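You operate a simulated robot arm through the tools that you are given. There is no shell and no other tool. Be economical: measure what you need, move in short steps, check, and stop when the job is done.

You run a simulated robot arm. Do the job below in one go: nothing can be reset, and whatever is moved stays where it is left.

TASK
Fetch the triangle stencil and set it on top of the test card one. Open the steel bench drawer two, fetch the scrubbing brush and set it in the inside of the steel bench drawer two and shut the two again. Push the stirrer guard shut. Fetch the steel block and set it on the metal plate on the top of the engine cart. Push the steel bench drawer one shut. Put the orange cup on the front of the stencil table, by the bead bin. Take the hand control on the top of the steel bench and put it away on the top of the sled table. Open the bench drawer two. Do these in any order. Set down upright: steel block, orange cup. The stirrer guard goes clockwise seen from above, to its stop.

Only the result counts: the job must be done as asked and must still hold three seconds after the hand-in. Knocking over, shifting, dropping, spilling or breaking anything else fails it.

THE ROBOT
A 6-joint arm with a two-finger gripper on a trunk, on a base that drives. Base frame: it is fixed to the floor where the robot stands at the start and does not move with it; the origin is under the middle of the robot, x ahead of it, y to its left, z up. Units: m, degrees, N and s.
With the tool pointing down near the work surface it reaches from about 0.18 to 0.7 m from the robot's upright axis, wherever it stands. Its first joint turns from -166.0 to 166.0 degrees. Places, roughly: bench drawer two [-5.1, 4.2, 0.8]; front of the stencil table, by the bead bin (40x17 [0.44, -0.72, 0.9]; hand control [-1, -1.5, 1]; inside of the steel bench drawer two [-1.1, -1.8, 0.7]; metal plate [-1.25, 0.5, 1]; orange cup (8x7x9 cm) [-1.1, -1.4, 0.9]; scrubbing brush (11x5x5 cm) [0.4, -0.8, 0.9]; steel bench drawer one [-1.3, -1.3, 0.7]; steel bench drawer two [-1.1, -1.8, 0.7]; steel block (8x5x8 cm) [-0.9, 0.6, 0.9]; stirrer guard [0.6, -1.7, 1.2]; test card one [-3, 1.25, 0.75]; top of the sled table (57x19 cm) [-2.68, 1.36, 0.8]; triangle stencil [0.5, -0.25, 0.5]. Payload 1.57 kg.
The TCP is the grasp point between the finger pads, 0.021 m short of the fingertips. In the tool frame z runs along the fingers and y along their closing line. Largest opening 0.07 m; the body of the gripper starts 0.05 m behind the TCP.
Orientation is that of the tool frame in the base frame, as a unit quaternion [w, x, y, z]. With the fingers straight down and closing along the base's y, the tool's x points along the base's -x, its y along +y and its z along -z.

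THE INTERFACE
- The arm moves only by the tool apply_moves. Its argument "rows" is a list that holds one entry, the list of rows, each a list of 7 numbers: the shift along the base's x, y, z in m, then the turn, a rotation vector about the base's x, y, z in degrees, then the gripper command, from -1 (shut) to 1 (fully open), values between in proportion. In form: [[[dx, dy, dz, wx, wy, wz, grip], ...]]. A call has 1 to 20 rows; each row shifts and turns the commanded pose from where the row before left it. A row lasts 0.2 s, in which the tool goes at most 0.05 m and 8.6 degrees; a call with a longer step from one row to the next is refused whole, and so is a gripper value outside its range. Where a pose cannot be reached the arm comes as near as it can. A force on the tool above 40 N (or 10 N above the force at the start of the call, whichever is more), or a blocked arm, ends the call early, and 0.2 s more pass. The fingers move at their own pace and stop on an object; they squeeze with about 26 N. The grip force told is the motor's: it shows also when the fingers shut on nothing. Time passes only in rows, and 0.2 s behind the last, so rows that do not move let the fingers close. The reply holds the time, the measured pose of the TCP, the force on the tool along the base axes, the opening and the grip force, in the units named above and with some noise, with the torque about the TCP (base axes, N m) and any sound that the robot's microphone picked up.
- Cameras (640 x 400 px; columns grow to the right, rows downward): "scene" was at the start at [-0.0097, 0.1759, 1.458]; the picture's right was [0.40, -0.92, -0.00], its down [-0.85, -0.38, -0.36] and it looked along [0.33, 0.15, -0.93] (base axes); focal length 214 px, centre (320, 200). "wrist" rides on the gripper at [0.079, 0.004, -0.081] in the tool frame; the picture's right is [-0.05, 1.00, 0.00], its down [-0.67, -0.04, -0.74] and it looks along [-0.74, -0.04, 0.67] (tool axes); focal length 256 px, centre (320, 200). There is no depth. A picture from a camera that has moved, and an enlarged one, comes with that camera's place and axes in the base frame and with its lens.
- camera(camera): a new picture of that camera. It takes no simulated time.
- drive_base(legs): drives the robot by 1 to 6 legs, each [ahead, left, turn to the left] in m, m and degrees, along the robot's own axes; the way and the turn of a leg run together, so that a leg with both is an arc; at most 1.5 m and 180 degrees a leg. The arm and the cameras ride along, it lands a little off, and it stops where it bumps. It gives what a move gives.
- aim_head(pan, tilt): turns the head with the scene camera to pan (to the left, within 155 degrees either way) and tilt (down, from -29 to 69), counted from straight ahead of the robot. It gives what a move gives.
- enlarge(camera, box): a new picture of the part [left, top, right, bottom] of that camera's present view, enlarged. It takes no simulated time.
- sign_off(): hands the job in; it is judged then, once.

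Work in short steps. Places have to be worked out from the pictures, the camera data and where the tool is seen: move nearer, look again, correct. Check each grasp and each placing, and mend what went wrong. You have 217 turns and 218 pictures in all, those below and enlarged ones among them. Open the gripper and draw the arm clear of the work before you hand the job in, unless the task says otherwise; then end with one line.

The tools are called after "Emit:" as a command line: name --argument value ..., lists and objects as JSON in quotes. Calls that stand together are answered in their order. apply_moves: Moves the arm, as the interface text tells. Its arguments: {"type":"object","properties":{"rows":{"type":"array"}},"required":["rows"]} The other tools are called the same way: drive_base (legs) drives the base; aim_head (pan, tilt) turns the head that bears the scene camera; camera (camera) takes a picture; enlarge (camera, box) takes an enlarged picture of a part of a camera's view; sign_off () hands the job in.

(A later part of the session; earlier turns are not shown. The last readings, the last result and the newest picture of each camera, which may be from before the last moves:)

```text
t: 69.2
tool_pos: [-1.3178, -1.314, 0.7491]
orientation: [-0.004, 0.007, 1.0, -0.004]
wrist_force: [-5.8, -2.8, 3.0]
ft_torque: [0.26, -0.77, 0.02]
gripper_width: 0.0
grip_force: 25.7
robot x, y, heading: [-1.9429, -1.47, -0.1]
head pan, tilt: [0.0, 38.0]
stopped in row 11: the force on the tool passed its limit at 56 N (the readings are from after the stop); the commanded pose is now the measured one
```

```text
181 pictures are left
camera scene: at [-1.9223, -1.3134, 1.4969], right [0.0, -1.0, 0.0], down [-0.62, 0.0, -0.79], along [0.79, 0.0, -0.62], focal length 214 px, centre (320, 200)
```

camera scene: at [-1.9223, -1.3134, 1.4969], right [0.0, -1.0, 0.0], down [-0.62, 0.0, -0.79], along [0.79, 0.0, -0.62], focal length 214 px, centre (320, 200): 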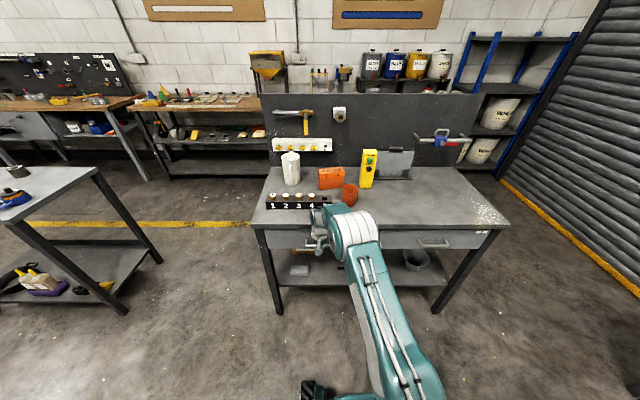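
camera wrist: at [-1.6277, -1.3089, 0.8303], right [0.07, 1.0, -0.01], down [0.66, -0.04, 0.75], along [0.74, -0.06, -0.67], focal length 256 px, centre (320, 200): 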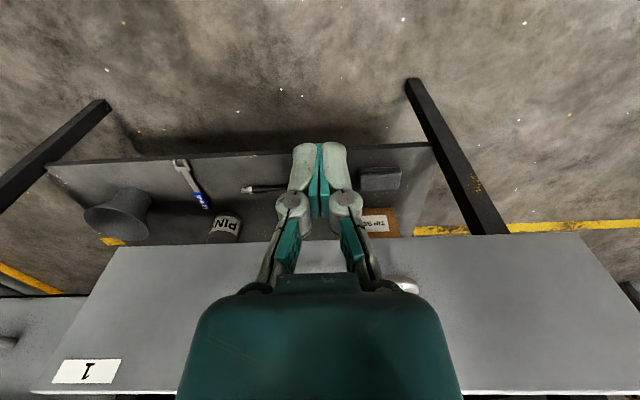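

Drawer one is flush now. I draw back, raise the arm and turn the tool (yaw −90°, then pitch forward) for gripping drawer two's handle bar from the front; also shift the base right.

Emit:
apply_moves --rows '[[[-0.04, 0, 0, 0, 0, 0, -1], [-0.04, 0, 0, 0, 0, 0, -1], [-0.04, 0, 0, 0, 0, 0, 1], [-0.04, 0, 0.02, 0, 0, -8.2, 1], [-0.03, 0, 0.03, 0, 0, -8.2, 1], [0, 0, 0.04, 0, 0, -8.2, 1], [0, 0, 0.04, 0, 0, -8.2, 1], [0, 0, 0.04, 0, 0, -8.2, 1], [0, 0, 0.04, 0, 0, -8.2, 1], [0, 0, 0, 0, 0, -8.2, 1], [0, 0, 0, 0, 0, -8.2, 1], [0, 0, 0, 0, 0, -8.2, 1], [0, 0, 0, 0, 0, -8.2, 1], [0, 0, 0, 0, 0, -8.0, 1]]]'

Emit:
drive_base --legs '[[0, -0.25, 0]]'

Emit:
apply_moves --rows '[[[0, 0, 0, 0, -8.2, 0, 1], [0, 0, 0, 0, -8.2, 0, 1], [0, 0, 0, 0, -8.2, 0, 1], [0, 0, 0, 0, -8.2, 0, 1], [0, 0, 0, 0, -8.2, 0, 1], [0, 0, 0, 0, -8.2, 0, 1], [0, 0, 0, 0, -8.2, 0, 1], [0, 0, 0, 0, -8.2, 0, 1]]]'

Emit:
camera --camera "scene"

Emit:
camera --camera "wrist"

```text
t: 72.2
tool_pos: [-1.5073, -1.3124, 0.9583]
orientation: [-0.005, 0.714, 0.7, -0.001]
wrist_force: [0.4, -0.2, -0.5]
ft_torque: [0.02, -0.02, -0.03]
gripper_width: 0.07
grip_force: 0.1
robot x, y, heading: [-1.9485, -1.4679, -0.0]
head pan, tilt: [0.0, 38.0]
```

```text
t: 74.0
tool_pos: [-1.5067, -1.5546, 0.9576]
orientation: [-0.003, 0.713, 0.701, -0.003]
wrist_force: [-0.5, 0.0, -0.7]
ft_torque: [-0.04, 0.01, 0.02]
gripper_width: 0.0699
grip_force: 0.1
robot x, y, heading: [-1.9472, -1.7148, 0.1]
head pan, tilt: [0.0, 38.0]
```

```text
t: 75.8
tool_pos: [-1.4773, -1.623, 1.1774]
orientation: [0.365, 0.602, 0.601, 0.378]
wrist_force: [0.0, 0.6, 0.5]
ft_torque: [-0.03, 0.0, 0.04]
gripper_width: 0.0702
grip_force: 0.0
out of reach, approached as far as the arm can: row 5, 6, 7, 8
robot x, y, heading: [-1.9476, -1.7152, -0.3]
head pan, tilt: [0.0, 38.0]
```

```text
180 pictures are left
camera scene: at [-1.9235, -1.5622, 1.4971], right [0.0, -1.0, 0.0], down [-0.62, 0.0, -0.79], along [0.79, 0.0, -0.62], focal length 214 px, centre (320, 200)
```

scene: 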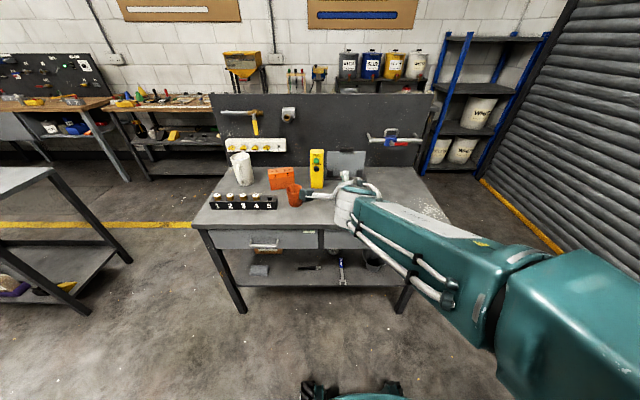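

```text
179 pictures are left
camera wrist: at [-1.5473, -1.5435, 1.2179], right [0.45, -0.06, 0.89], down [-0.68, -0.68, 0.29], along [0.59, -0.73, -0.35], focal length 256 px, centre (320, 200)
```

wrist: 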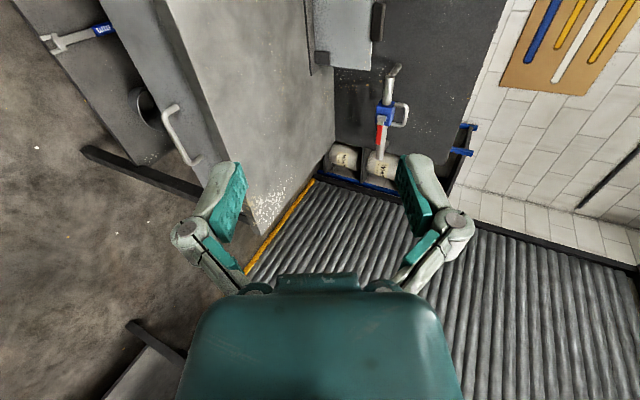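

The arm could not fully take the pitched pose this close; the wrist needs to be farther out. I extend toward a point in front of drawer two's handle and read the pose.

Emit:
apply_moves --rows '[[[0.015, -0.04, 0, 0, 0, 0, 1], [0.015, -0.04, 0, 0, 0, 0, 1], [0.015, -0.04, -0.01, 0, 0, 0, 1], [0.015, -0.04, -0.01, 0, 0, 0, 1], [0.015, -0.04, -0.01, 0, 0, 0, 1], [0.015, -0.04, -0.01, 0, 0, 0, 1], [0.015, -0.045, -0.01, 0, 0, 0, 1]]]'

Emit:
camera --camera "scene"

```text
t: 77.4
tool_pos: [-1.3692, -1.9076, 1.1254]
orientation: [0.374, 0.599, 0.592, 0.388]
wrist_force: [-0.1, 0.3, 0.4]
ft_torque: [0.02, -0.01, 0.03]
gripper_width: 0.0701
grip_force: 0.0
robot x, y, heading: [-1.9509, -1.7161, -0.5]
head pan, tilt: [0.0, 38.0]
```

```text
178 pictures are left
camera scene: at [-1.9226, -1.5634, 1.4972], right [0.0, -1.0, 0.0], down [-0.62, 0.0, -0.79], along [0.79, 0.0, -0.62], focal length 214 px, centre (320, 200)
```

scene: 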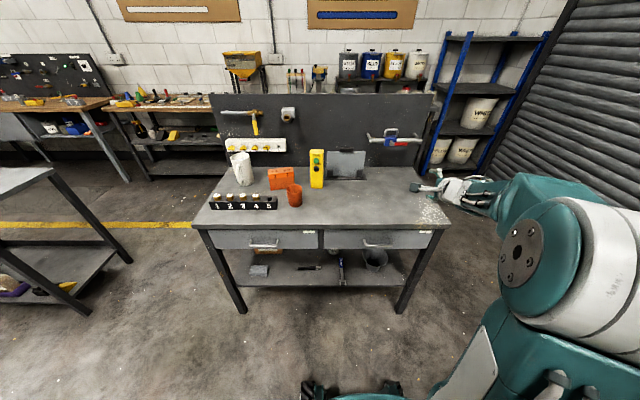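

Handle two is now visible at about (−1.283, −1.832, 0.755). I go down in front of it, pitching the tool more level.

Emit:
apply_moves --rows '[[[-0.0056, 0.0084, -0.0411, 0, -2, 0, 1], [-0.0056, 0.0084, -0.0411, 0, -2, 0, 1], [-0.0056, 0.0084, -0.0411, 0, -2, 0, 1], [-0.0056, 0.0084, -0.0411, 0, -2, 0, 1], [-0.0056, 0.0084, -0.0411, 0, -2, 0, 0.3], [-0.0056, 0.0084, -0.0411, 0, -2, 0, 0.3], [-0.0056, 0.0084, -0.0411, 0, -2, 0, 0.3], [-0.0056, 0.0084, -0.0411, 0, -2, 0, 0.3], [-0.0056, 0.0084, -0.0411, 0, -2, 0, 0.3]]]'

Emit:
camera --camera "wrist"

Emit:
camera --camera "scene"

```text
t: 79.4
tool_pos: [-1.4234, -1.8293, 0.7566]
orientation: [0.463, 0.532, 0.526, 0.475]
wrist_force: [-1.1, 0.0, -0.1]
ft_torque: [0.01, 0.02, 0.01]
gripper_width: 0.0455
grip_force: 0.0
robot x, y, heading: [-1.9485, -1.7159, 0.1]
head pan, tilt: [0.0, 38.0]
```

```text
177 pictures are left
camera wrist: at [-1.5029, -1.7503, 0.7706], right [0.12, -0.07, 0.99], down [-0.74, -0.67, 0.04], along [0.66, -0.74, -0.13], focal length 256 px, centre (320, 200)
```

wrist: 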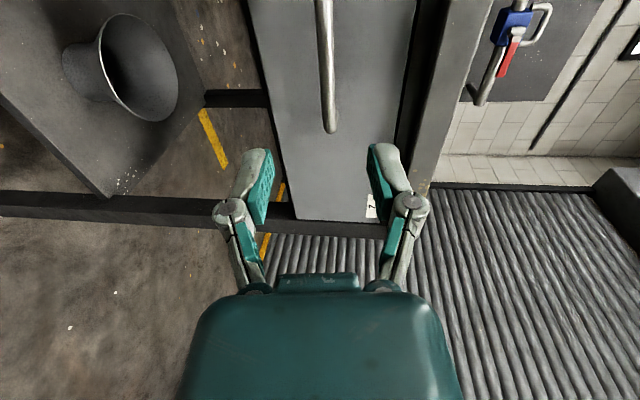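

```text
176 pictures are left
camera scene: at [-1.922, -1.5618, 1.497], right [0.0, -1.0, 0.0], down [-0.62, 0.0, -0.79], along [0.79, 0.0, -0.62], focal length 214 px, centre (320, 200)
```

scene: 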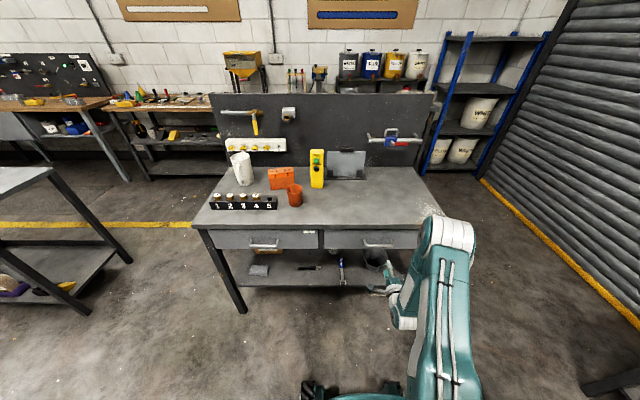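

The bar lies centred between the finger lines (z≈0.75). I advance 0.135 m and close on it.

Emit:
apply_moves --rows '[[[0.03, 0, -0.005, 0, 0, 0, 0.3], [0.03, 0, 0, 0, 0, 0, 0.3], [0.03, 0, 0, 0, 0, 0, 0.3], [0.03, 0, 0, 0, 0, 0, 0.3], [0.014, 0, 0, 0, 0, 0, 0.3], [0, 0, 0, 0, 0, 0, -1], [0, 0, 0, 0, 0, 0, -1], [0, 0, 0, 0, 0, 0, -1]]]'

Emit:
camera --camera "wrist"

```text
t: 81.1
tool_pos: [-1.2936, -1.8295, 0.7451]
orientation: [0.457, 0.537, 0.53, 0.47]
wrist_force: [1.1, -2.7, -15.6]
ft_torque: [-0.45, -0.03, 0.35]
gripper_width: 0.0108
grip_force: 32.5
robot x, y, heading: [-1.9504, -1.7165, -0.0]
head pan, tilt: [0.0, 38.0]
stopped in row 8: the force on the tool passed its limit at 42 N (the readings are from after the stop); the commanded pose is now the measured one
```

```text
175 pictures are left
camera wrist: at [-1.3726, -1.7509, 0.7616], right [0.14, -0.07, 0.99], down [-0.74, -0.67, 0.05], along [0.66, -0.74, -0.15], focal length 256 px, centre (320, 200)
```

wrist: 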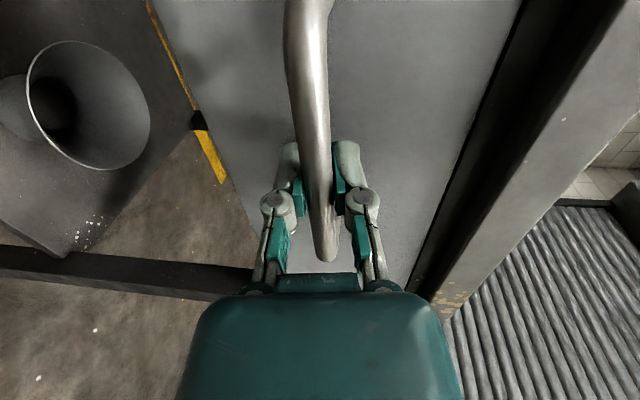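

The bar is gripped (10.8 mm). I ease z slightly and pull the drawer out with the arm.

Emit:
apply_moves --rows '[[[-0.005, 0, -0.003, 0, 0, 0, -1], [-0.02, 0, 0, 0, 0, 0, -1], [-0.02, 0, 0, 0, 0, 0, -1], [-0.02, 0, 0, 0, 0, 0, -1], [-0.02, 0, 0, 0, 0, 0, -1], [-0.02, 0, 0, 0, 0, 0, -1], [-0.02, 0, 0, 0, 0, 0, -1]]]'

Emit:
camera --camera "scene"

```text
t: 82.7
tool_pos: [-1.417, -1.8304, 0.7462]
orientation: [0.46, 0.534, 0.529, 0.474]
wrist_force: [1.8, 1.3, 14.3]
ft_torque: [-0.48, 0.02, -0.03]
gripper_width: 0.0107
grip_force: 31.9
robot x, y, heading: [-1.9479, -1.7139, 0.2]
head pan, tilt: [0.0, 38.0]
```

```text
174 pictures are left
camera scene: at [-1.9231, -1.5611, 1.497], right [0.0, -1.0, 0.0], down [-0.62, 0.0, -0.79], along [0.79, 0.0, -0.62], focal length 214 px, centre (320, 200)
```

scene: 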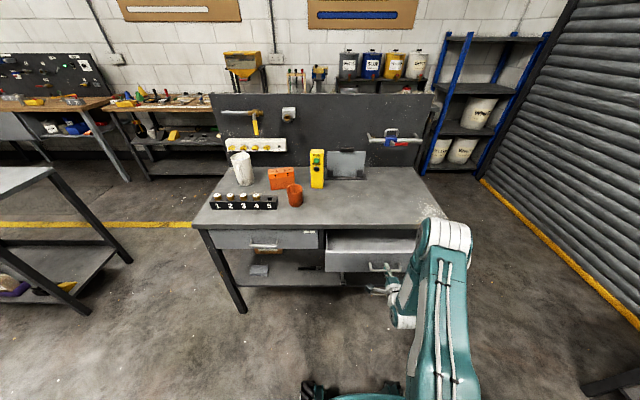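

Opened ~0.12 m; I pull another 0.07 m, then release and back away.

Emit:
apply_moves --rows '[[[-0.02, 0, 0.002, 0, 0, 0, -1], [-0.02, 0, 0.001, 0, 0, 0, -1], [-0.02, 0, 0, 0, 0, 0, -1], [-0.012, 0, 0, 0, 0, 0, -1], [0, 0, 0, 0, 0, 0, 0.3], [0, 0, 0, 0, 0, 0, 0.3], [-0.03, 0, 0, 0, 0, 0, 0.3], [-0.03, 0, 0, 0, 0, 0, 0.3]]]'

Emit:
camera --camera "scene"

Emit:
enlarge --camera "scene" --box '[200, 130, 440, 280]'

```text
t: 84.5
tool_pos: [-1.5499, -1.83, 0.7482]
orientation: [0.459, 0.535, 0.529, 0.472]
wrist_force: [0.6, 0.3, -0.4]
ft_torque: [-0.01, -0.02, -0.02]
gripper_width: 0.0456
grip_force: 0.1
robot x, y, heading: [-1.951, -1.7162, -0.2]
head pan, tilt: [0.0, 38.0]
```

```text
173 pictures are left
camera scene: at [-1.9226, -1.5626, 1.4971], right [0.0, -1.0, 0.0], down [-0.62, 0.0, -0.79], along [0.79, 0.0, -0.62], focal length 214 px, centre (320, 200)
```

scene: 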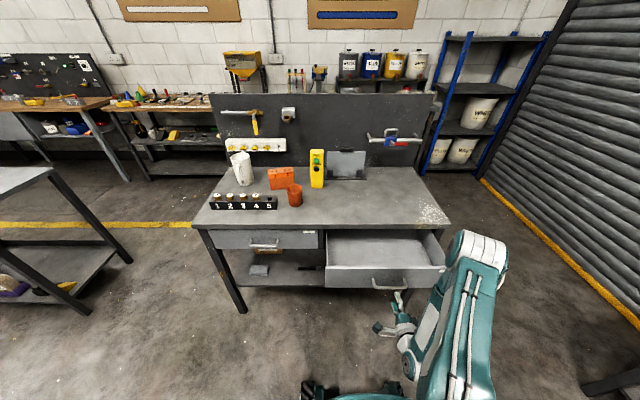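

```text
2.67 times, centred on (320, 205) of scene
camera zoom: at [-1.9226, -1.5626, 1.4971], right [0.0, -1.0, 0.0], down [-0.62, 0.0, -0.79], along [0.79, 0.0, -0.62], focal length 572 px, centre (320, 187)
```

zoom: 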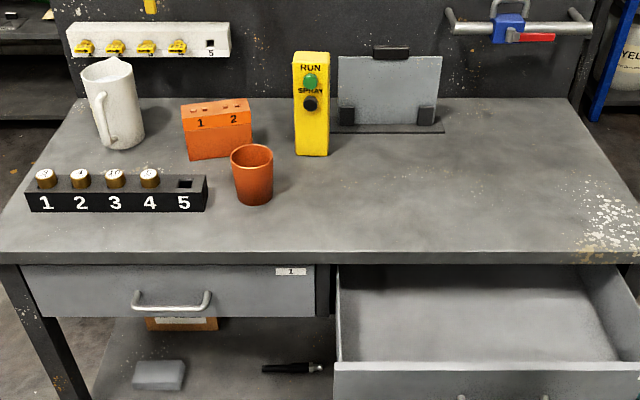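

Drawer two is open about 0.2 m. Now I swing the tool back to vertical while raising, and re-park the base at about (−1.68, −1.2) in front of drawer one to reach the cup.

Emit:
apply_moves --rows '[[[-0.02, 0, 0.02, 0, 4, 0, 1], [-0.01, 0, 0.035, 0, 8.2, 0, 1], [0, 0, 0.035, 0, 8.2, 0, 1], [0, 0, 0.035, 0, 8.2, 0, 1], [0, 0, 0.035, 0, 8.2, 0, 1], [0, 0, 0.035, 0, 8.2, 0, 1], [0, 0, 0.035, 0, 8.2, 0, 1], [0, 0, 0.035, 0, 8.2, 0, 1], [0, 0, 0.035, 0, 8.2, 0, 1], [0, 0, 0.035, 0, 8.2, 0, 1], [0, 0, 0.035, 0, 5.2, 0, 1]]]'

Emit:
apply_moves --rows '[[[0, 0.01, 0, 0, 0, 8.2, 1], [0, 0.01, 0, 0, 0, 8.2, 1], [0, 0.01, 0, 0, 0, 8.2, 1], [0, 0.01, 0, 0, 0, 8.2, 1], [0, 0.01, 0, 0, 0, 8.2, 1], [0, 0.01, 0, 0, 0, 8.2, 1], [0, 0.01, 0, 0, 0, 8.2, 1], [0, 0.01, 0, 0, 0, 8.2, 1], [0, 0.01, 0, 0, 0, 8.2, 1], [0, 0.01, 0, 0, 0, 8.2, 1], [0, 0.01, 0, 0, 0, 8.0, 1]]]'

Emit:
drive_base --legs '[[0, 0.5, 0], [0.26, 0, 0]]'

Emit:
camera --camera "wrist"

Emit:
camera --camera "scene"

```text
t: 86.9
tool_pos: [-1.6631, -1.8786, 0.7964]
orientation: [0.072, 0.711, 0.697, 0.053]
wrist_force: [0.4, -0.5, -0.1]
ft_torque: [0.0, 0.01, 0.04]
gripper_width: 0.07
grip_force: 0.1
out of reach, approached as far as the arm can: row 2, 3, 4, 7, 8, 9, 10, 11
robot x, y, heading: [-1.9481, -1.7162, -0.0]
head pan, tilt: [0.0, 38.0]
```

```text
t: 89.3
tool_pos: [-1.656, -1.7719, 0.7938]
orientation: [0.013, 0.007, 0.996, 0.088]
wrist_force: [0.0, 0.3, -0.1]
ft_torque: [0.02, 0.02, 0.0]
gripper_width: 0.0698
grip_force: 0.1
out of reach, approached as far as the arm can: row 2, 4
robot x, y, heading: [-1.9489, -1.7131, -0.2]
head pan, tilt: [0.0, 38.0]
```

```text
t: 93.7
tool_pos: [-1.3923, -1.2658, 0.7948]
orientation: [0.013, 0.003, 0.996, 0.09]
wrist_force: [0.3, -0.4, 0.4]
ft_torque: [0.02, 0.04, 0.02]
gripper_width: 0.0701
grip_force: 0.1
robot x, y, heading: [-1.6873, -1.2132, 0.5]
head pan, tilt: [0.0, 38.0]
```

```text
171 pictures are left
camera wrist: at [-1.4725, -1.2743, 0.8726], right [0.06, 0.98, 0.18], down [0.65, -0.17, 0.74], along [0.76, 0.07, -0.64], focal length 256 px, centre (320, 200)
```

wrist: 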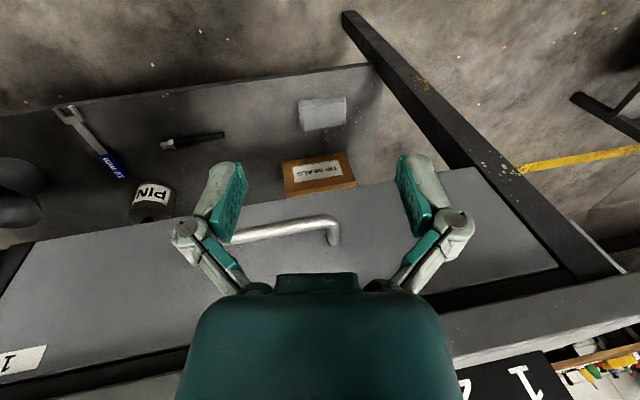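

```text
170 pictures are left
camera scene: at [-1.6615, -1.0582, 1.4971], right [0.01, -1.0, 0.0], down [-0.62, -0.01, -0.79], along [0.79, 0.01, -0.62], focal length 214 px, centre (320, 200)
```

scene: 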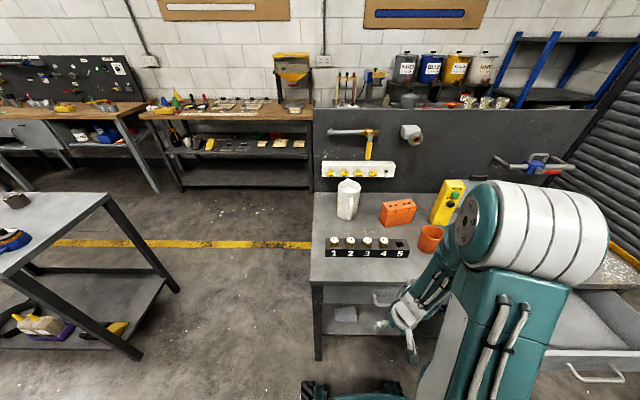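

The arm had stayed low, but no contact happened. I raise it straight up in front of the bench and bring it near the cup for a look.

Emit:
apply_moves --rows '[[[-0.02, 0, 0.04, -2, 0, 0, 1], [0, 0, 0.045, -3, -1.5, 0, 1], [0, 0, 0.045, 0, 0, 0, 1], [0, 0, 0.045, 0, 0, 0, 1], [0, 0, 0.045, 0, 0, 0, 1], [0, 0, 0.045, 0, 0, 0, 1], [0.02, -0.03, 0.04, 0, 0, 0, 1], [0.03, -0.03, 0.0, 0, 0, 0, 1], [0.03, -0.03, 0.0, 0, 0, 0, 1], [0.03, -0.03, 0.0, 0, 0, 0, 1], [0.03, -0.03, 0.0, 0, 0, 0, 1], [0.03, -0.03, 0.0, 0, 0, 0, 1]]]'

Emit:
camera --camera "wrist"

Emit:
camera --camera "scene"

```text
refused: row 7 steps farther than a row can; nothing moved
```

```text
169 pictures are left
camera wrist: at [-1.4725, -1.2743, 0.8726], right [0.06, 0.98, 0.18], down [0.65, -0.17, 0.74], along [0.76, 0.07, -0.64], focal length 256 px, centre (320, 200)
```

wrist: 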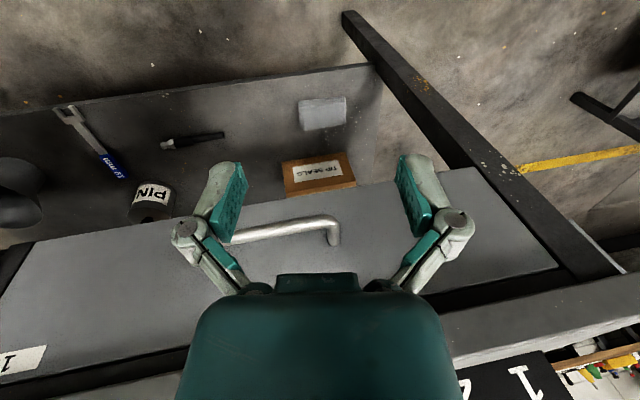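

```text
168 pictures are left
camera scene: at [-1.6615, -1.0582, 1.4971], right [0.01, -1.0, 0.0], down [-0.62, -0.01, -0.79], along [0.79, 0.01, -0.62], focal length 214 px, centre (320, 200)
```

scene: 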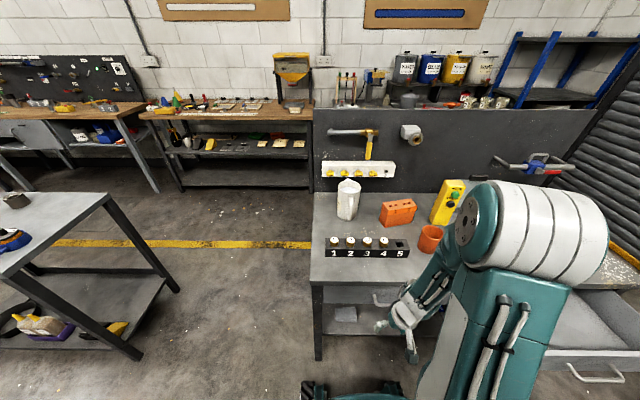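

A row was too long; I resend it with a shorter step.

Emit:
apply_moves --rows '[[[-0.02, 0, 0.04, -2, 0, 0, 1], [0, 0, 0.045, -3, -1.5, 0, 1], [0, 0, 0.045, 0, 0, 0, 1], [0, 0, 0.045, 0, 0, 0, 1], [0, 0, 0.045, 0, 0, 0, 1], [0, 0, 0.045, 0, 0, 0, 1], [0.0, 0, 0.045, 0, 0, 0, 1], [0.03, -0.03, 0.0, 0, 0, 0, 1], [0.03, -0.03, 0.0, 0, 0, 0, 1], [0.03, -0.03, 0.0, 0, 0, 0, 1], [0.03, -0.03, 0.0, 0, 0, 0, 1], [0.03, -0.03, 0.0, 0, 0, 0, 1]]]'

Emit:
camera --camera "wrist"

```text
t: 96.3
tool_pos: [-1.2387, -1.4214, 1.0146]
orientation: [0.063, 0.001, 0.992, 0.106]
wrist_force: [0.2, -0.8, -0.4]
ft_torque: [0.0, -0.02, -0.01]
gripper_width: 0.0701
grip_force: 0.0
out of reach, approached as far as the arm can: row 1, 2, 3, 4, 5, 6, 7
robot x, y, heading: [-1.6862, -1.216, 0.6]
head pan, tilt: [0.0, 38.0]
```

```text
167 pictures are left
camera wrist: at [-1.3265, -1.433, 1.0826], right [0.04, 0.98, 0.22], down [0.57, -0.2, 0.8], along [0.82, 0.09, -0.56], focal length 256 px, centre (320, 200)
```

wrist: 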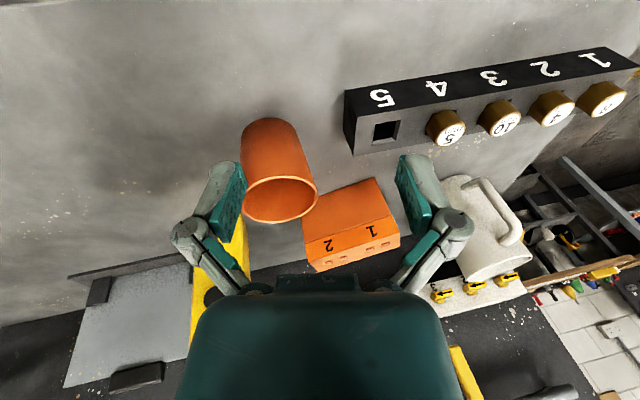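

Cup centre ≈ (−1.142, −1.449), rim z≈0.945. I'll straighten the tool and go above its right wall to pinch the rim wall.

Emit:
apply_moves --rows '[[[0.015, -0.01, 0.01, -3.5, 3.5, 0, 1], [0.015, -0.01, 0.01, -3.5, 3.5, 0, 1], [0.02, -0.01, 0, 0, 0, 0, 1], [0.02, -0.01, 0, 0, 0, 0, 1], [0.02, -0.015, 0, 0, 0, 0, 1], [0.005, -0.005, 0, 0, 0, 0, 1]]]'

Emit:
camera --camera "wrist"

```text
t: 97.7
tool_pos: [-1.1538, -1.4689, 1.005]
orientation: [0.062, 0.007, 0.991, 0.116]
wrist_force: [0.8, 0.0, -0.3]
ft_torque: [0.04, 0.01, 0.0]
gripper_width: 0.0699
grip_force: 0.0
out of reach, approached as far as the arm can: row 1, 2
robot x, y, heading: [-1.6906, -1.2117, 0.5]
head pan, tilt: [0.0, 38.0]
```

```text
166 pictures are left
camera wrist: at [-1.2416, -1.4805, 1.0742], right [0.05, 0.97, 0.24], down [0.57, -0.22, 0.79], along [0.82, 0.09, -0.56], focal length 256 px, centre (320, 200)
```

wrist: 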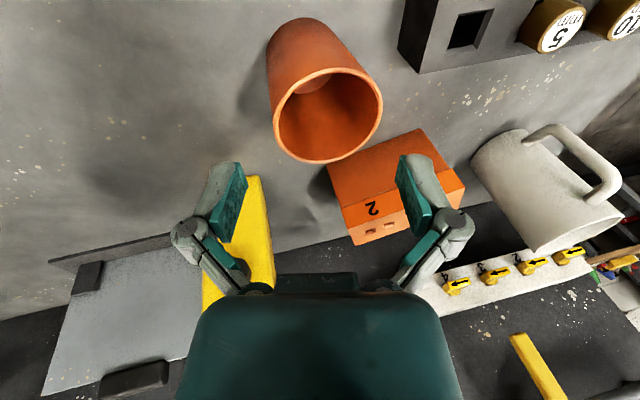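

The tilt corrections did not take. I try a pure rotation to see whether the wrist can straighten here.

Emit:
apply_moves --rows '[[[0, 0, 0, 0, 4, 0, 1], [0, 0, 0, 0, 4, 0, 1], [0, 0, 0, -4, 0, 0, 1], [0, 0, 0, -4, 0, 0, 1]]]'

```text
t: 98.7
tool_pos: [-1.1547, -1.454, 0.9944]
orientation: [0.034, 0.018, 0.99, 0.133]
wrist_force: [-0.9, 0.5, -0.8]
ft_torque: [0.01, -0.01, -0.02]
gripper_width: 0.07
grip_force: 0.1
out of reach, approached as far as the arm can: row 1, 2, 3, 4
robot x, y, heading: [-1.6841, -1.2108, 0.5]
head pan, tilt: [0.0, 38.0]
```

The wrist seems at a joint limit. I look at the arm's shape.

Emit:
aim_head --pan -25 --tilt 30

Emit:
camera --camera "scene"

```text
t: 99.6
tool_pos: [-1.1556, -1.4547, 0.9936]
orientation: [0.034, 0.018, 0.991, 0.132]
wrist_force: [-0.6, -0.2, -0.5]
ft_torque: [-0.01, 0.0, -0.02]
gripper_width: 0.0702
grip_force: 0.1
robot x, y, heading: [-1.6859, -1.2112, 0.8]
head pan, tilt: [-25.0, 30.0]
```

```text
165 pictures are left
camera scene: at [-1.6647, -1.0966, 1.5094], right [-0.41, -0.91, 0.0], down [-0.46, 0.21, -0.87], along [0.79, -0.36, -0.5], focal length 214 px, centre (320, 200)
```

scene: 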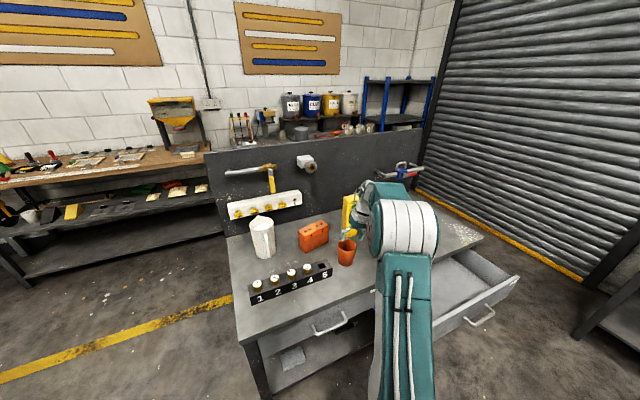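

I try moving up and back toward the robot with pure translation, to see how the arm responds.

Emit:
apply_moves --rows '[[[0, 0, 0.03, 0, 0, 0, 1], [0, 0, 0.03, 0, 0, 0, 1], [0, 0, 0.03, 0, 0, 0, 1], [0, 0, 0.03, 0, 0, 0, 1]]]'

Emit:
apply_moves --rows '[[[0, 0, 0, 0, -8, 0, 1], [0, 0, 0, 0, -8, 0, 1], [0, 0, 0, 0, -8, 0, 1], [0, 0, 0, 0, -8, 0, 1]]]'

Emit:
camera --camera "scene"

```text
t: 100.6
tool_pos: [-1.1554, -1.4494, 1.1134]
orientation: [0.037, 0.018, 0.989, 0.139]
wrist_force: [1.0, -0.5, 0.4]
ft_torque: [0.03, 0.01, -0.04]
gripper_width: 0.0702
grip_force: 0.0
robot x, y, heading: [-1.6887, -1.2129, 0.5]
head pan, tilt: [-25.0, 30.0]
```

```text
t: 101.6
tool_pos: [-1.1559, -1.4523, 1.1161]
orientation: [0.308, -0.018, 0.942, 0.132]
wrist_force: [-0.2, 0.3, 0.1]
ft_torque: [0.03, 0.0, 0.03]
gripper_width: 0.0698
grip_force: 0.0
robot x, y, heading: [-1.6811, -1.2097, 0.8]
head pan, tilt: [-25.0, 30.0]
```

```text
164 pictures are left
camera scene: at [-1.6652, -1.0965, 1.5094], right [-0.41, -0.91, 0.0], down [-0.46, 0.21, -0.87], along [0.79, -0.36, -0.5], focal length 214 px, centre (320, 200)
```

scene: 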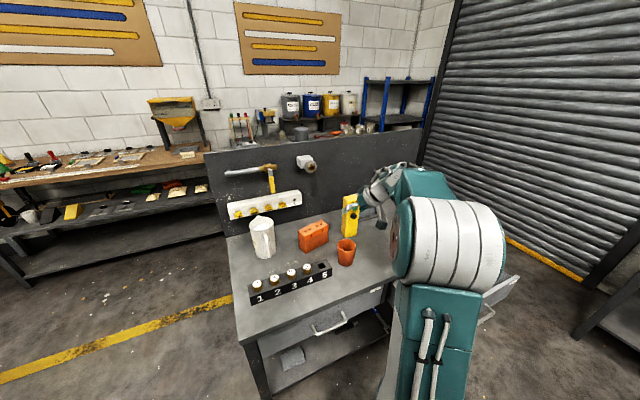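

Pitching works at this height. I now rotate back toward vertical here, with the roll removed too.

Emit:
apply_moves --rows '[[[0, 0, 0, -4, 0, 0, 1], [0, 0, 0, -4, 0, 0, 1], [0, 0, 0, -3, 0, 0, 1], [0, 0, 0, 0, 8, 0, 1], [0, 0, 0, 0, 8, 0, 1], [0, 0, 0, 0, 8, 0, 1], [0, 0, 0, 0, 8, 0, 1], [0, 0, 0, 0, 4, 0, 1]]]'

Emit:
camera --camera "wrist"

```text
t: 103.4
tool_pos: [-1.164, -1.452, 1.1018]
orientation: [0.052, -0.028, 0.99, 0.131]
wrist_force: [0.2, 0.4, -0.1]
ft_torque: [0.01, 0.05, 0.0]
gripper_width: 0.07
grip_force: 0.1
out of reach, approached as far as the arm can: row 6, 7
robot x, y, heading: [-1.686, -1.2121, 0.5]
head pan, tilt: [-25.0, 30.0]
```

```text
163 pictures are left
camera wrist: at [-1.2505, -1.4716, 1.1708], right [-0.02, 0.96, 0.26], down [0.59, -0.2, 0.78], along [0.81, 0.17, -0.57], focal length 256 px, centre (320, 200)
```

wrist: 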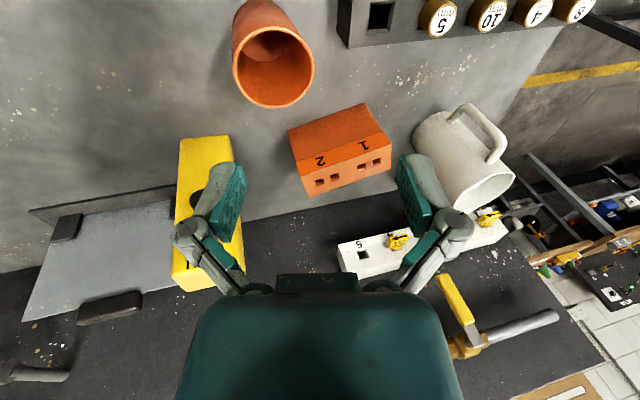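

The residual tilt is wholly out of the arm's plane: the forearm roll looks flipped near its limit. I'll unwind it: raise, pitch the tool up passing on the left, then centre it and pitch down inside the arm plane.

Emit:
apply_moves --rows '[[[0, 0, 0.03, 0, 0, 0, 1], [0, 0, 0.03, 0, 0, 0, 1], [0, 0, 0, 1.36, -7.88, 0, 1], [0, 0, 0, 1.36, -7.88, 0, 1], [0, 0, 0, 1.36, -7.88, 0, 1], [0, 0, 0, 1.36, -7.88, 0, 1], [0, 0, 0, 1.36, -7.88, 0, 1], [0, 0, 0, 1.36, -7.88, 0, 1]]]'

Emit:
apply_moves --rows '[[[0, 0, 0, 1.36, -7.88, 0, 1], [0, 0, 0, 1.36, -7.88, 0, 1], [0, 0, 0, 1.36, -7.88, 0, 1], [0, 0, 0, 1.36, -7.88, 0, 1]]]'

Emit:
camera --camera "scene"

```text
t: 105.2
tool_pos: [-1.1651, -1.4531, 1.1624]
orientation: [0.439, -0.072, 0.881, 0.162]
wrist_force: [-0.7, -0.7, -0.5]
ft_torque: [0.02, 0.02, -0.03]
gripper_width: 0.07
grip_force: 0.0
robot x, y, heading: [-1.6908, -1.2123, 0.7]
head pan, tilt: [-25.0, 30.0]
```

```text
t: 106.2
tool_pos: [-1.1655, -1.4545, 1.1622]
orientation: [0.664, -0.09, 0.72, 0.178]
wrist_force: [0.8, 0.1, 0.1]
ft_torque: [0.03, -0.01, 0.0]
gripper_width: 0.0701
grip_force: 0.0
robot x, y, heading: [-1.6859, -1.2075, 0.5]
head pan, tilt: [-25.0, 30.0]
```

```text
162 pictures are left
camera scene: at [-1.6654, -1.0968, 1.5095], right [-0.41, -0.91, 0.0], down [-0.46, 0.21, -0.87], along [0.79, -0.36, -0.5], focal length 214 px, centre (320, 200)
```

scene: 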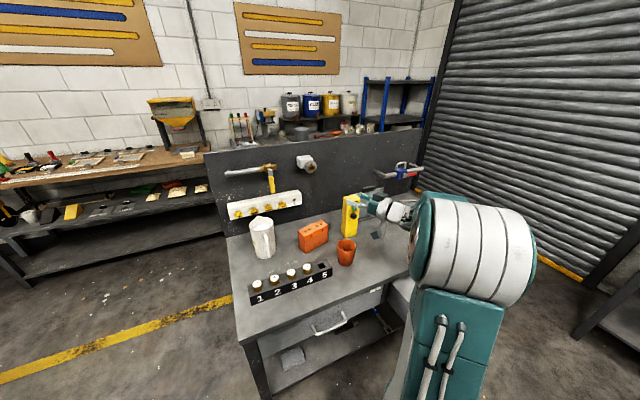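

No reach complaints. I yaw the tool into the arm plane (azimuth −25°) then pitch down in that plane.

Emit:
apply_moves --rows '[[[0, 0, 0, 0, 0, -7.8, 1], [0, 0, 0, 0, 0, -7.8, 1], [0, 0, 0, 0, 0, -7.8, 1], [0, 0, 0, 0, 0, -7.8, 1], [0, 0, 0, 0, 0, -7.8, 1], [0, 0, 0, 0, 0, -7.8, 1]]]'

Emit:
apply_moves --rows '[[[0, 0, 0, 3.36, 7.25, 0, 1], [0, 0, 0, 3.36, 7.25, 0, 1], [0, 0, 0, 3.36, 7.25, 0, 1], [0, 0, 0, 3.36, 7.25, 0, 1], [0, 0, 0, 3.36, 7.25, 0, 1], [0, 0, 0, 3.36, 7.25, 0, 1], [0, 0, 0, 3.36, 7.25, 0, 1], [0, 0, 0, 3.36, 7.25, 0, 1], [0, 0, 0, 3.36, 7.25, 0, 1], [0, 0, 0, 3.36, 7.25, 0, 1]]]'

Emit:
camera --camera "scene"

```text
t: 107.6
tool_pos: [-1.1643, -1.4526, 1.1625]
orientation: [0.679, 0.202, 0.699, -0.101]
wrist_force: [-0.2, -0.2, -0.3]
ft_torque: [0.01, 0.03, -0.03]
gripper_width: 0.0702
grip_force: 0.0
robot x, y, heading: [-1.6874, -1.2103, 0.6]
head pan, tilt: [-25.0, 30.0]
```

```text
t: 109.8
tool_pos: [-1.1671, -1.4584, 1.1634]
orientation: [0.084, 0.28, 0.956, -0.02]
wrist_force: [-0.3, -0.5, -0.4]
ft_torque: [-0.01, -0.01, -0.02]
gripper_width: 0.0698
grip_force: 0.0
out of reach, approached as far as the arm can: row 3
robot x, y, heading: [-1.6857, -1.209, 0.9]
head pan, tilt: [-25.0, 30.0]
```

```text
161 pictures are left
camera scene: at [-1.6649, -1.0968, 1.5094], right [-0.41, -0.91, 0.0], down [-0.46, 0.21, -0.87], along [0.79, -0.36, -0.5], focal length 214 px, centre (320, 200)
```

scene: 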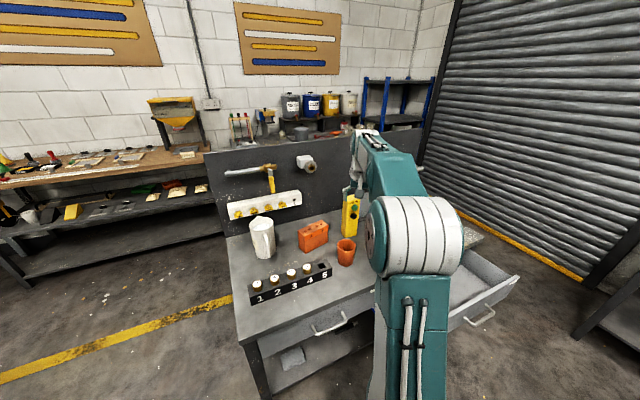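

The arm is back in its normal branch. I straighten the last 10° and look at the cup.

Emit:
apply_moves --rows '[[[0, 0, 0, 2, 4.4, 0, 1], [0, 0, 0, 2, 4.4, 0, 1], [-0.01, -0.01, -0.04, 0, 0, 0, 1], [-0.02, -0.01, -0.04, 0, 0, 0, 1]]]'

Emit:
camera --camera "wrist"

```text
t: 110.8
tool_pos: [-1.1977, -1.477, 1.0826]
orientation: [0.0, 0.281, 0.96, -0.009]
wrist_force: [0.6, 0.0, 0.5]
ft_torque: [-0.05, 0.02, 0.0]
gripper_width: 0.0695
grip_force: 0.0
robot x, y, heading: [-1.6872, -1.2109, 0.3]
head pan, tilt: [-25.0, 30.0]
```

```text
160 pictures are left
camera wrist: at [-1.2608, -1.4289, 1.1624], right [0.58, 0.81, -0.02], down [0.54, -0.37, 0.75], along [0.6, -0.45, -0.66], focal length 256 px, centre (320, 200)
```

wrist: 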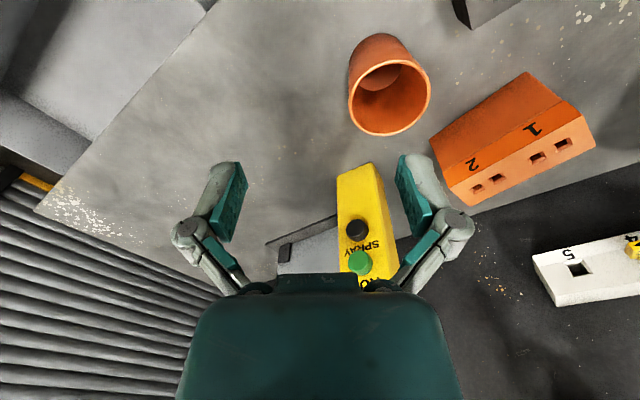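

Rim centre (−1.138, −1.447). I place the fingers astride the near-right rim wall, lower, and pinch it.

Emit:
apply_moves --rows '[[[0.042, 0.001, 0, 0, 0, 0, 1], [0, 0, -0.04, 0, 0, 0, 1], [0, 0, -0.04, 0, 0, 0, 1], [0, 0, -0.04, 0, 0, 0, 1], [0, 0, -0.03, 0, 0, 0, 1]]]'

Emit:
camera --camera "wrist"

```text
t: 112.0
tool_pos: [-1.1555, -1.4766, 0.9333]
orientation: [0.001, 0.281, 0.96, -0.01]
wrist_force: [0.1, 1.1, 0.7]
ft_torque: [-0.01, -0.01, 0.02]
gripper_width: 0.0698
grip_force: 0.0
robot x, y, heading: [-1.6861, -1.2142, 0.8]
head pan, tilt: [-25.0, 30.0]
```

```text
159 pictures are left
camera wrist: at [-1.2195, -1.4293, 1.0132], right [0.58, 0.81, -0.02], down [0.54, -0.37, 0.75], along [0.6, -0.45, -0.66], focal length 256 px, centre (320, 200)
```

wrist: 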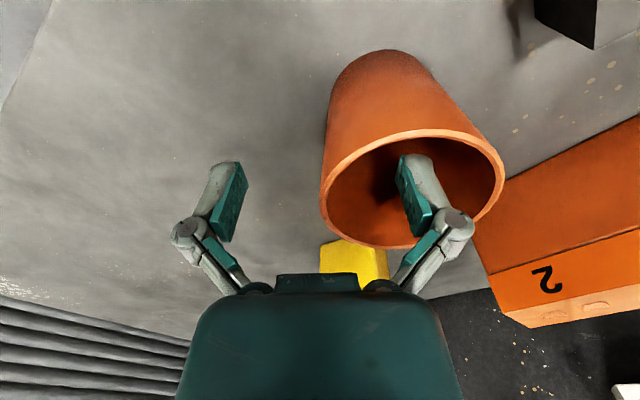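

The inner finger is inside the cup. I close and lift a little.

Emit:
apply_moves --rows '[[[0, 0, 0, 0, 0, 0, -1], [0, 0, 0, 0, 0, 0, -1], [0, 0, 0, 0, 0, 0, -1], [0, 0, 0.03, 0, 0, 0, -1], [0, 0, 0.04, 0, 0, 0, -1], [0, 0, 0.04, 0, 0, 0, -1]]]'

Emit:
camera --camera "wrist"

Emit:
camera --camera "scene"

```text
t: 113.4
tool_pos: [-1.1556, -1.4768, 1.0436]
orientation: [0.001, 0.281, 0.96, -0.01]
wrist_force: [-0.4, 1.0, -0.2]
ft_torque: [-0.04, -0.03, -0.01]
gripper_width: 0.0061
grip_force: 25.6
robot x, y, heading: [-1.6835, -1.2099, 0.7]
head pan, tilt: [-25.0, 30.0]
```

```text
158 pictures are left
camera wrist: at [-1.2186, -1.4288, 1.1231], right [0.58, 0.81, -0.02], down [0.55, -0.37, 0.75], along [0.6, -0.45, -0.66], focal length 256 px, centre (320, 200)
```

wrist: 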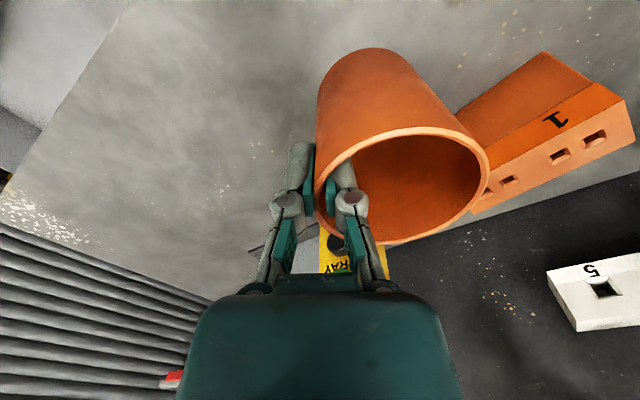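

```text
157 pictures are left
camera scene: at [-1.6646, -1.0964, 1.5094], right [-0.41, -0.91, 0.0], down [-0.46, 0.21, -0.87], along [0.79, -0.36, -0.5], focal length 214 px, centre (320, 200)
```

scene: 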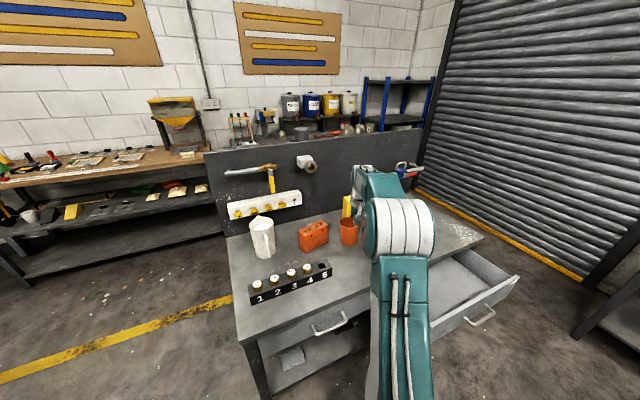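

The cup is held by its wall. I raise and draw it back over the robot's front, then drive to the stencil table.

Emit:
apply_moves --rows '[[[0, 0, 0.04, 0, 0, 0, -1], [0, 0, 0.04, 0, 0, 0, -1], [-0.035, 0.02, 0.01, 0, 0, 0, -1], [-0.035, 0.02, 0, 0, 0, 0, -1], [-0.035, 0.02, 0, 0, 0, 0, -1], [-0.035, 0.02, 0, 0, 0, 0, -1], [-0.035, 0.02, 0, 0, 0, 0, -1], [-0.035, 0.02, 0, 0, 0, 0, -1]]]'

Emit:
camera --camera "wrist"

```text
t: 115.2
tool_pos: [-1.3666, -1.3537, 1.1329]
orientation: [0.001, 0.281, 0.96, -0.011]
wrist_force: [0.2, 0.4, -0.8]
ft_torque: [-0.03, 0.02, -0.01]
gripper_width: 0.0061
grip_force: 25.8
robot x, y, heading: [-1.6853, -1.2125, 0.5]
head pan, tilt: [-25.0, 30.0]
```

```text
156 pictures are left
camera wrist: at [-1.4296, -1.3057, 1.2119], right [0.58, 0.81, -0.02], down [0.54, -0.37, 0.75], along [0.6, -0.45, -0.66], focal length 256 px, centre (320, 200)
```

wrist: 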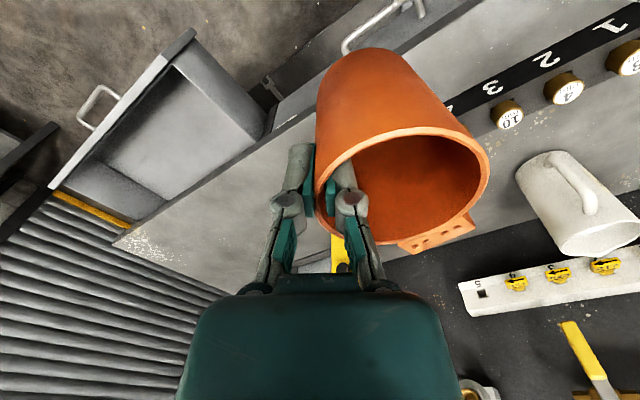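

Cup secure. Drive: back, left into the lane, ahead, and to (−0.13, −0.70).

Emit:
drive_base --legs '[[-0.15, 0, -0.5], [0, 0.75, 0], [1.5, 0, 0], [0.2, -0.25, 0]]'

Emit:
aim_head --pan 0 --tilt 50

Emit:
camera --camera "scene"

Emit:
camera --camera "wrist"

```text
t: 128.9
tool_pos: [0.1611, -0.843, 1.1326]
orientation: [0.001, 0.278, 0.961, -0.01]
wrist_force: [0.6, 0.5, -1.2]
ft_torque: [-0.05, 0.01, 0.01]
gripper_width: 0.006
grip_force: 26.1
robot x, y, heading: [-0.1615, -0.7012, 1.1]
head pan, tilt: [-25.0, 30.0]
```

```text
t: 129.8
tool_pos: [0.1606, -0.8451, 1.1329]
orientation: [0.002, 0.278, 0.96, -0.01]
wrist_force: [0.2, -0.7, -1.6]
ft_torque: [-0.02, 0.02, 0.05]
gripper_width: 0.0059
grip_force: 26.0
robot x, y, heading: [-0.1607, -0.7035, 1.1]
head pan, tilt: [0.0, 50.0]
```

```text
155 pictures are left
camera scene: at [-0.1456, -0.5491, 1.4799], right [0.02, -1.0, 0.0], down [-0.77, -0.01, -0.64], along [0.64, 0.01, -0.77], focal length 214 px, centre (320, 200)
```

scene: 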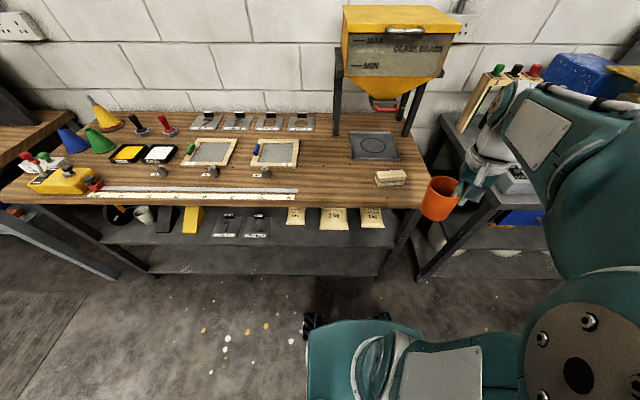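

```text
154 pictures are left
camera wrist: at [0.0982, -0.7971, 1.212], right [0.58, 0.82, -0.02], down [0.55, -0.37, 0.75], along [0.61, -0.44, -0.66], focal length 256 px, centre (320, 200)
```

wrist: 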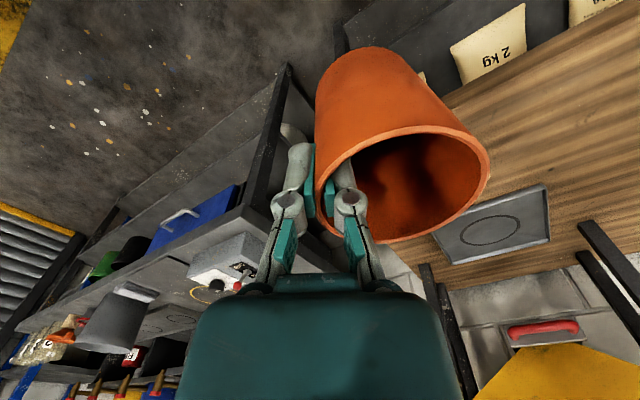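

Brush at ≈(0.43,−0.80); free table space between y −0.48 and −0.74. I bring the cup over (0.42, −0.64).

Emit:
apply_moves --rows '[[[0.0345, 0.0253, 0, 0, 0, 0, -1], [0.0345, 0.0253, 0, 0, 0, 0, -1], [0.0345, 0.0253, 0, 0, 0, 0, -1], [0.0345, 0.0253, 0, 0, 0, 0, -1], [0.0345, 0.0253, -0.02, 0, 0, 0, -1], [0.0345, 0.0253, -0.02, 0, 0, 0, -1], [0.0345, 0.0253, -0.03, 0, 0, 0, -1]]]'

Emit:
camera --camera "scene"

Emit:
camera --camera "wrist"

```text
refused: row 7 steps farther than a row can; nothing moved
```

```text
153 pictures are left
camera scene: at [-0.1456, -0.5491, 1.4799], right [0.02, -1.0, 0.0], down [-0.77, -0.01, -0.64], along [0.64, 0.01, -0.77], focal length 214 px, centre (320, 200)
```

scene: 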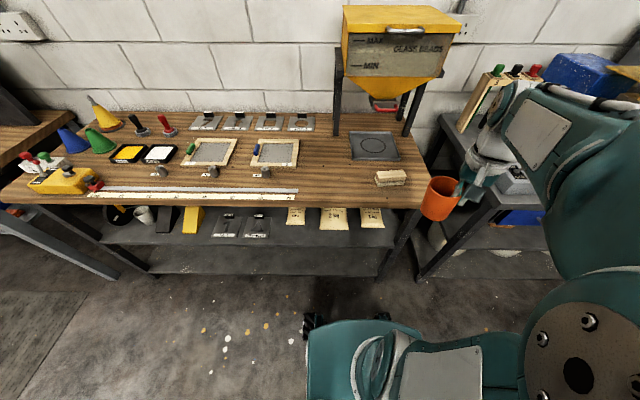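

```text
152 pictures are left
camera wrist: at [0.0982, -0.7971, 1.212], right [0.58, 0.82, -0.02], down [0.55, -0.37, 0.75], along [0.61, -0.44, -0.66], focal length 256 px, centre (320, 200)
```

wrist: 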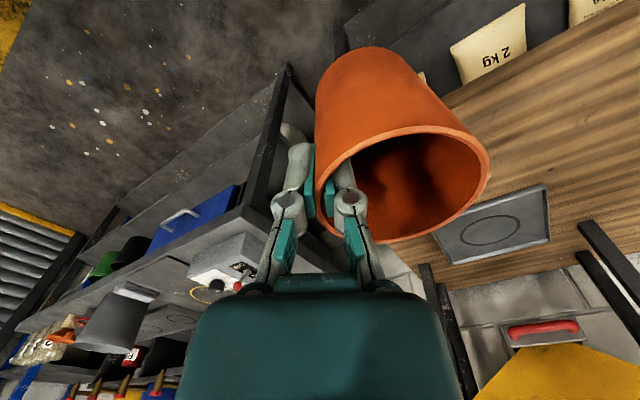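

One step was too long; I resend with smaller drops.

Emit:
apply_moves --rows '[[[0.0345, 0.0253, 0, 0, 0, 0, -1], [0.0345, 0.0253, 0, 0, 0, 0, -1], [0.0345, 0.0253, 0, 0, 0, 0, -1], [0.0345, 0.0253, 0, 0, 0, 0, -1], [0.0345, 0.0253, -0.02, 0, 0, 0, -1], [0.0345, 0.0253, -0.02, 0, 0, 0, -1], [0.0345, 0.0253, -0.02, 0, 0, 0, -1], [0, 0, -0.01, 0, 0, 0, -1]]]'

Emit:
camera --camera "scene"

Emit:
camera --camera "wrist"

```text
t: 131.6
tool_pos: [0.4058, -0.6657, 1.0622]
orientation: [0.002, 0.278, 0.96, -0.01]
wrist_force: [0.2, -0.1, -0.8]
ft_torque: [-0.01, -0.01, 0.02]
gripper_width: 0.0056
grip_force: 26.0
robot x, y, heading: [-0.1601, -0.7047, 1.1]
head pan, tilt: [0.0, 50.0]
```

```text
151 pictures are left
camera scene: at [-0.1443, -0.5477, 1.4797], right [0.02, -1.0, 0.0], down [-0.77, -0.01, -0.64], along [0.64, 0.01, -0.77], focal length 214 px, centre (320, 200)
```

scene: 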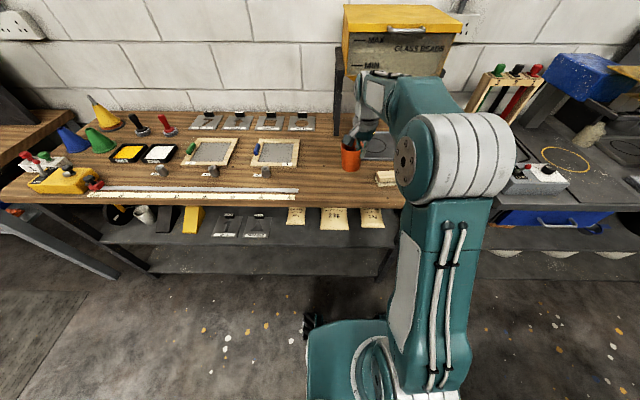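

```text
150 pictures are left
camera wrist: at [0.3409, -0.6182, 1.1419], right [0.58, 0.82, -0.02], down [0.55, -0.37, 0.75], along [0.61, -0.44, -0.66], focal length 256 px, centre (320, 200)
```

wrist: 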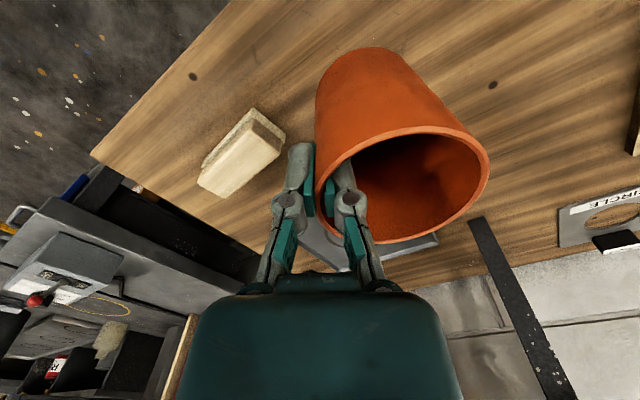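

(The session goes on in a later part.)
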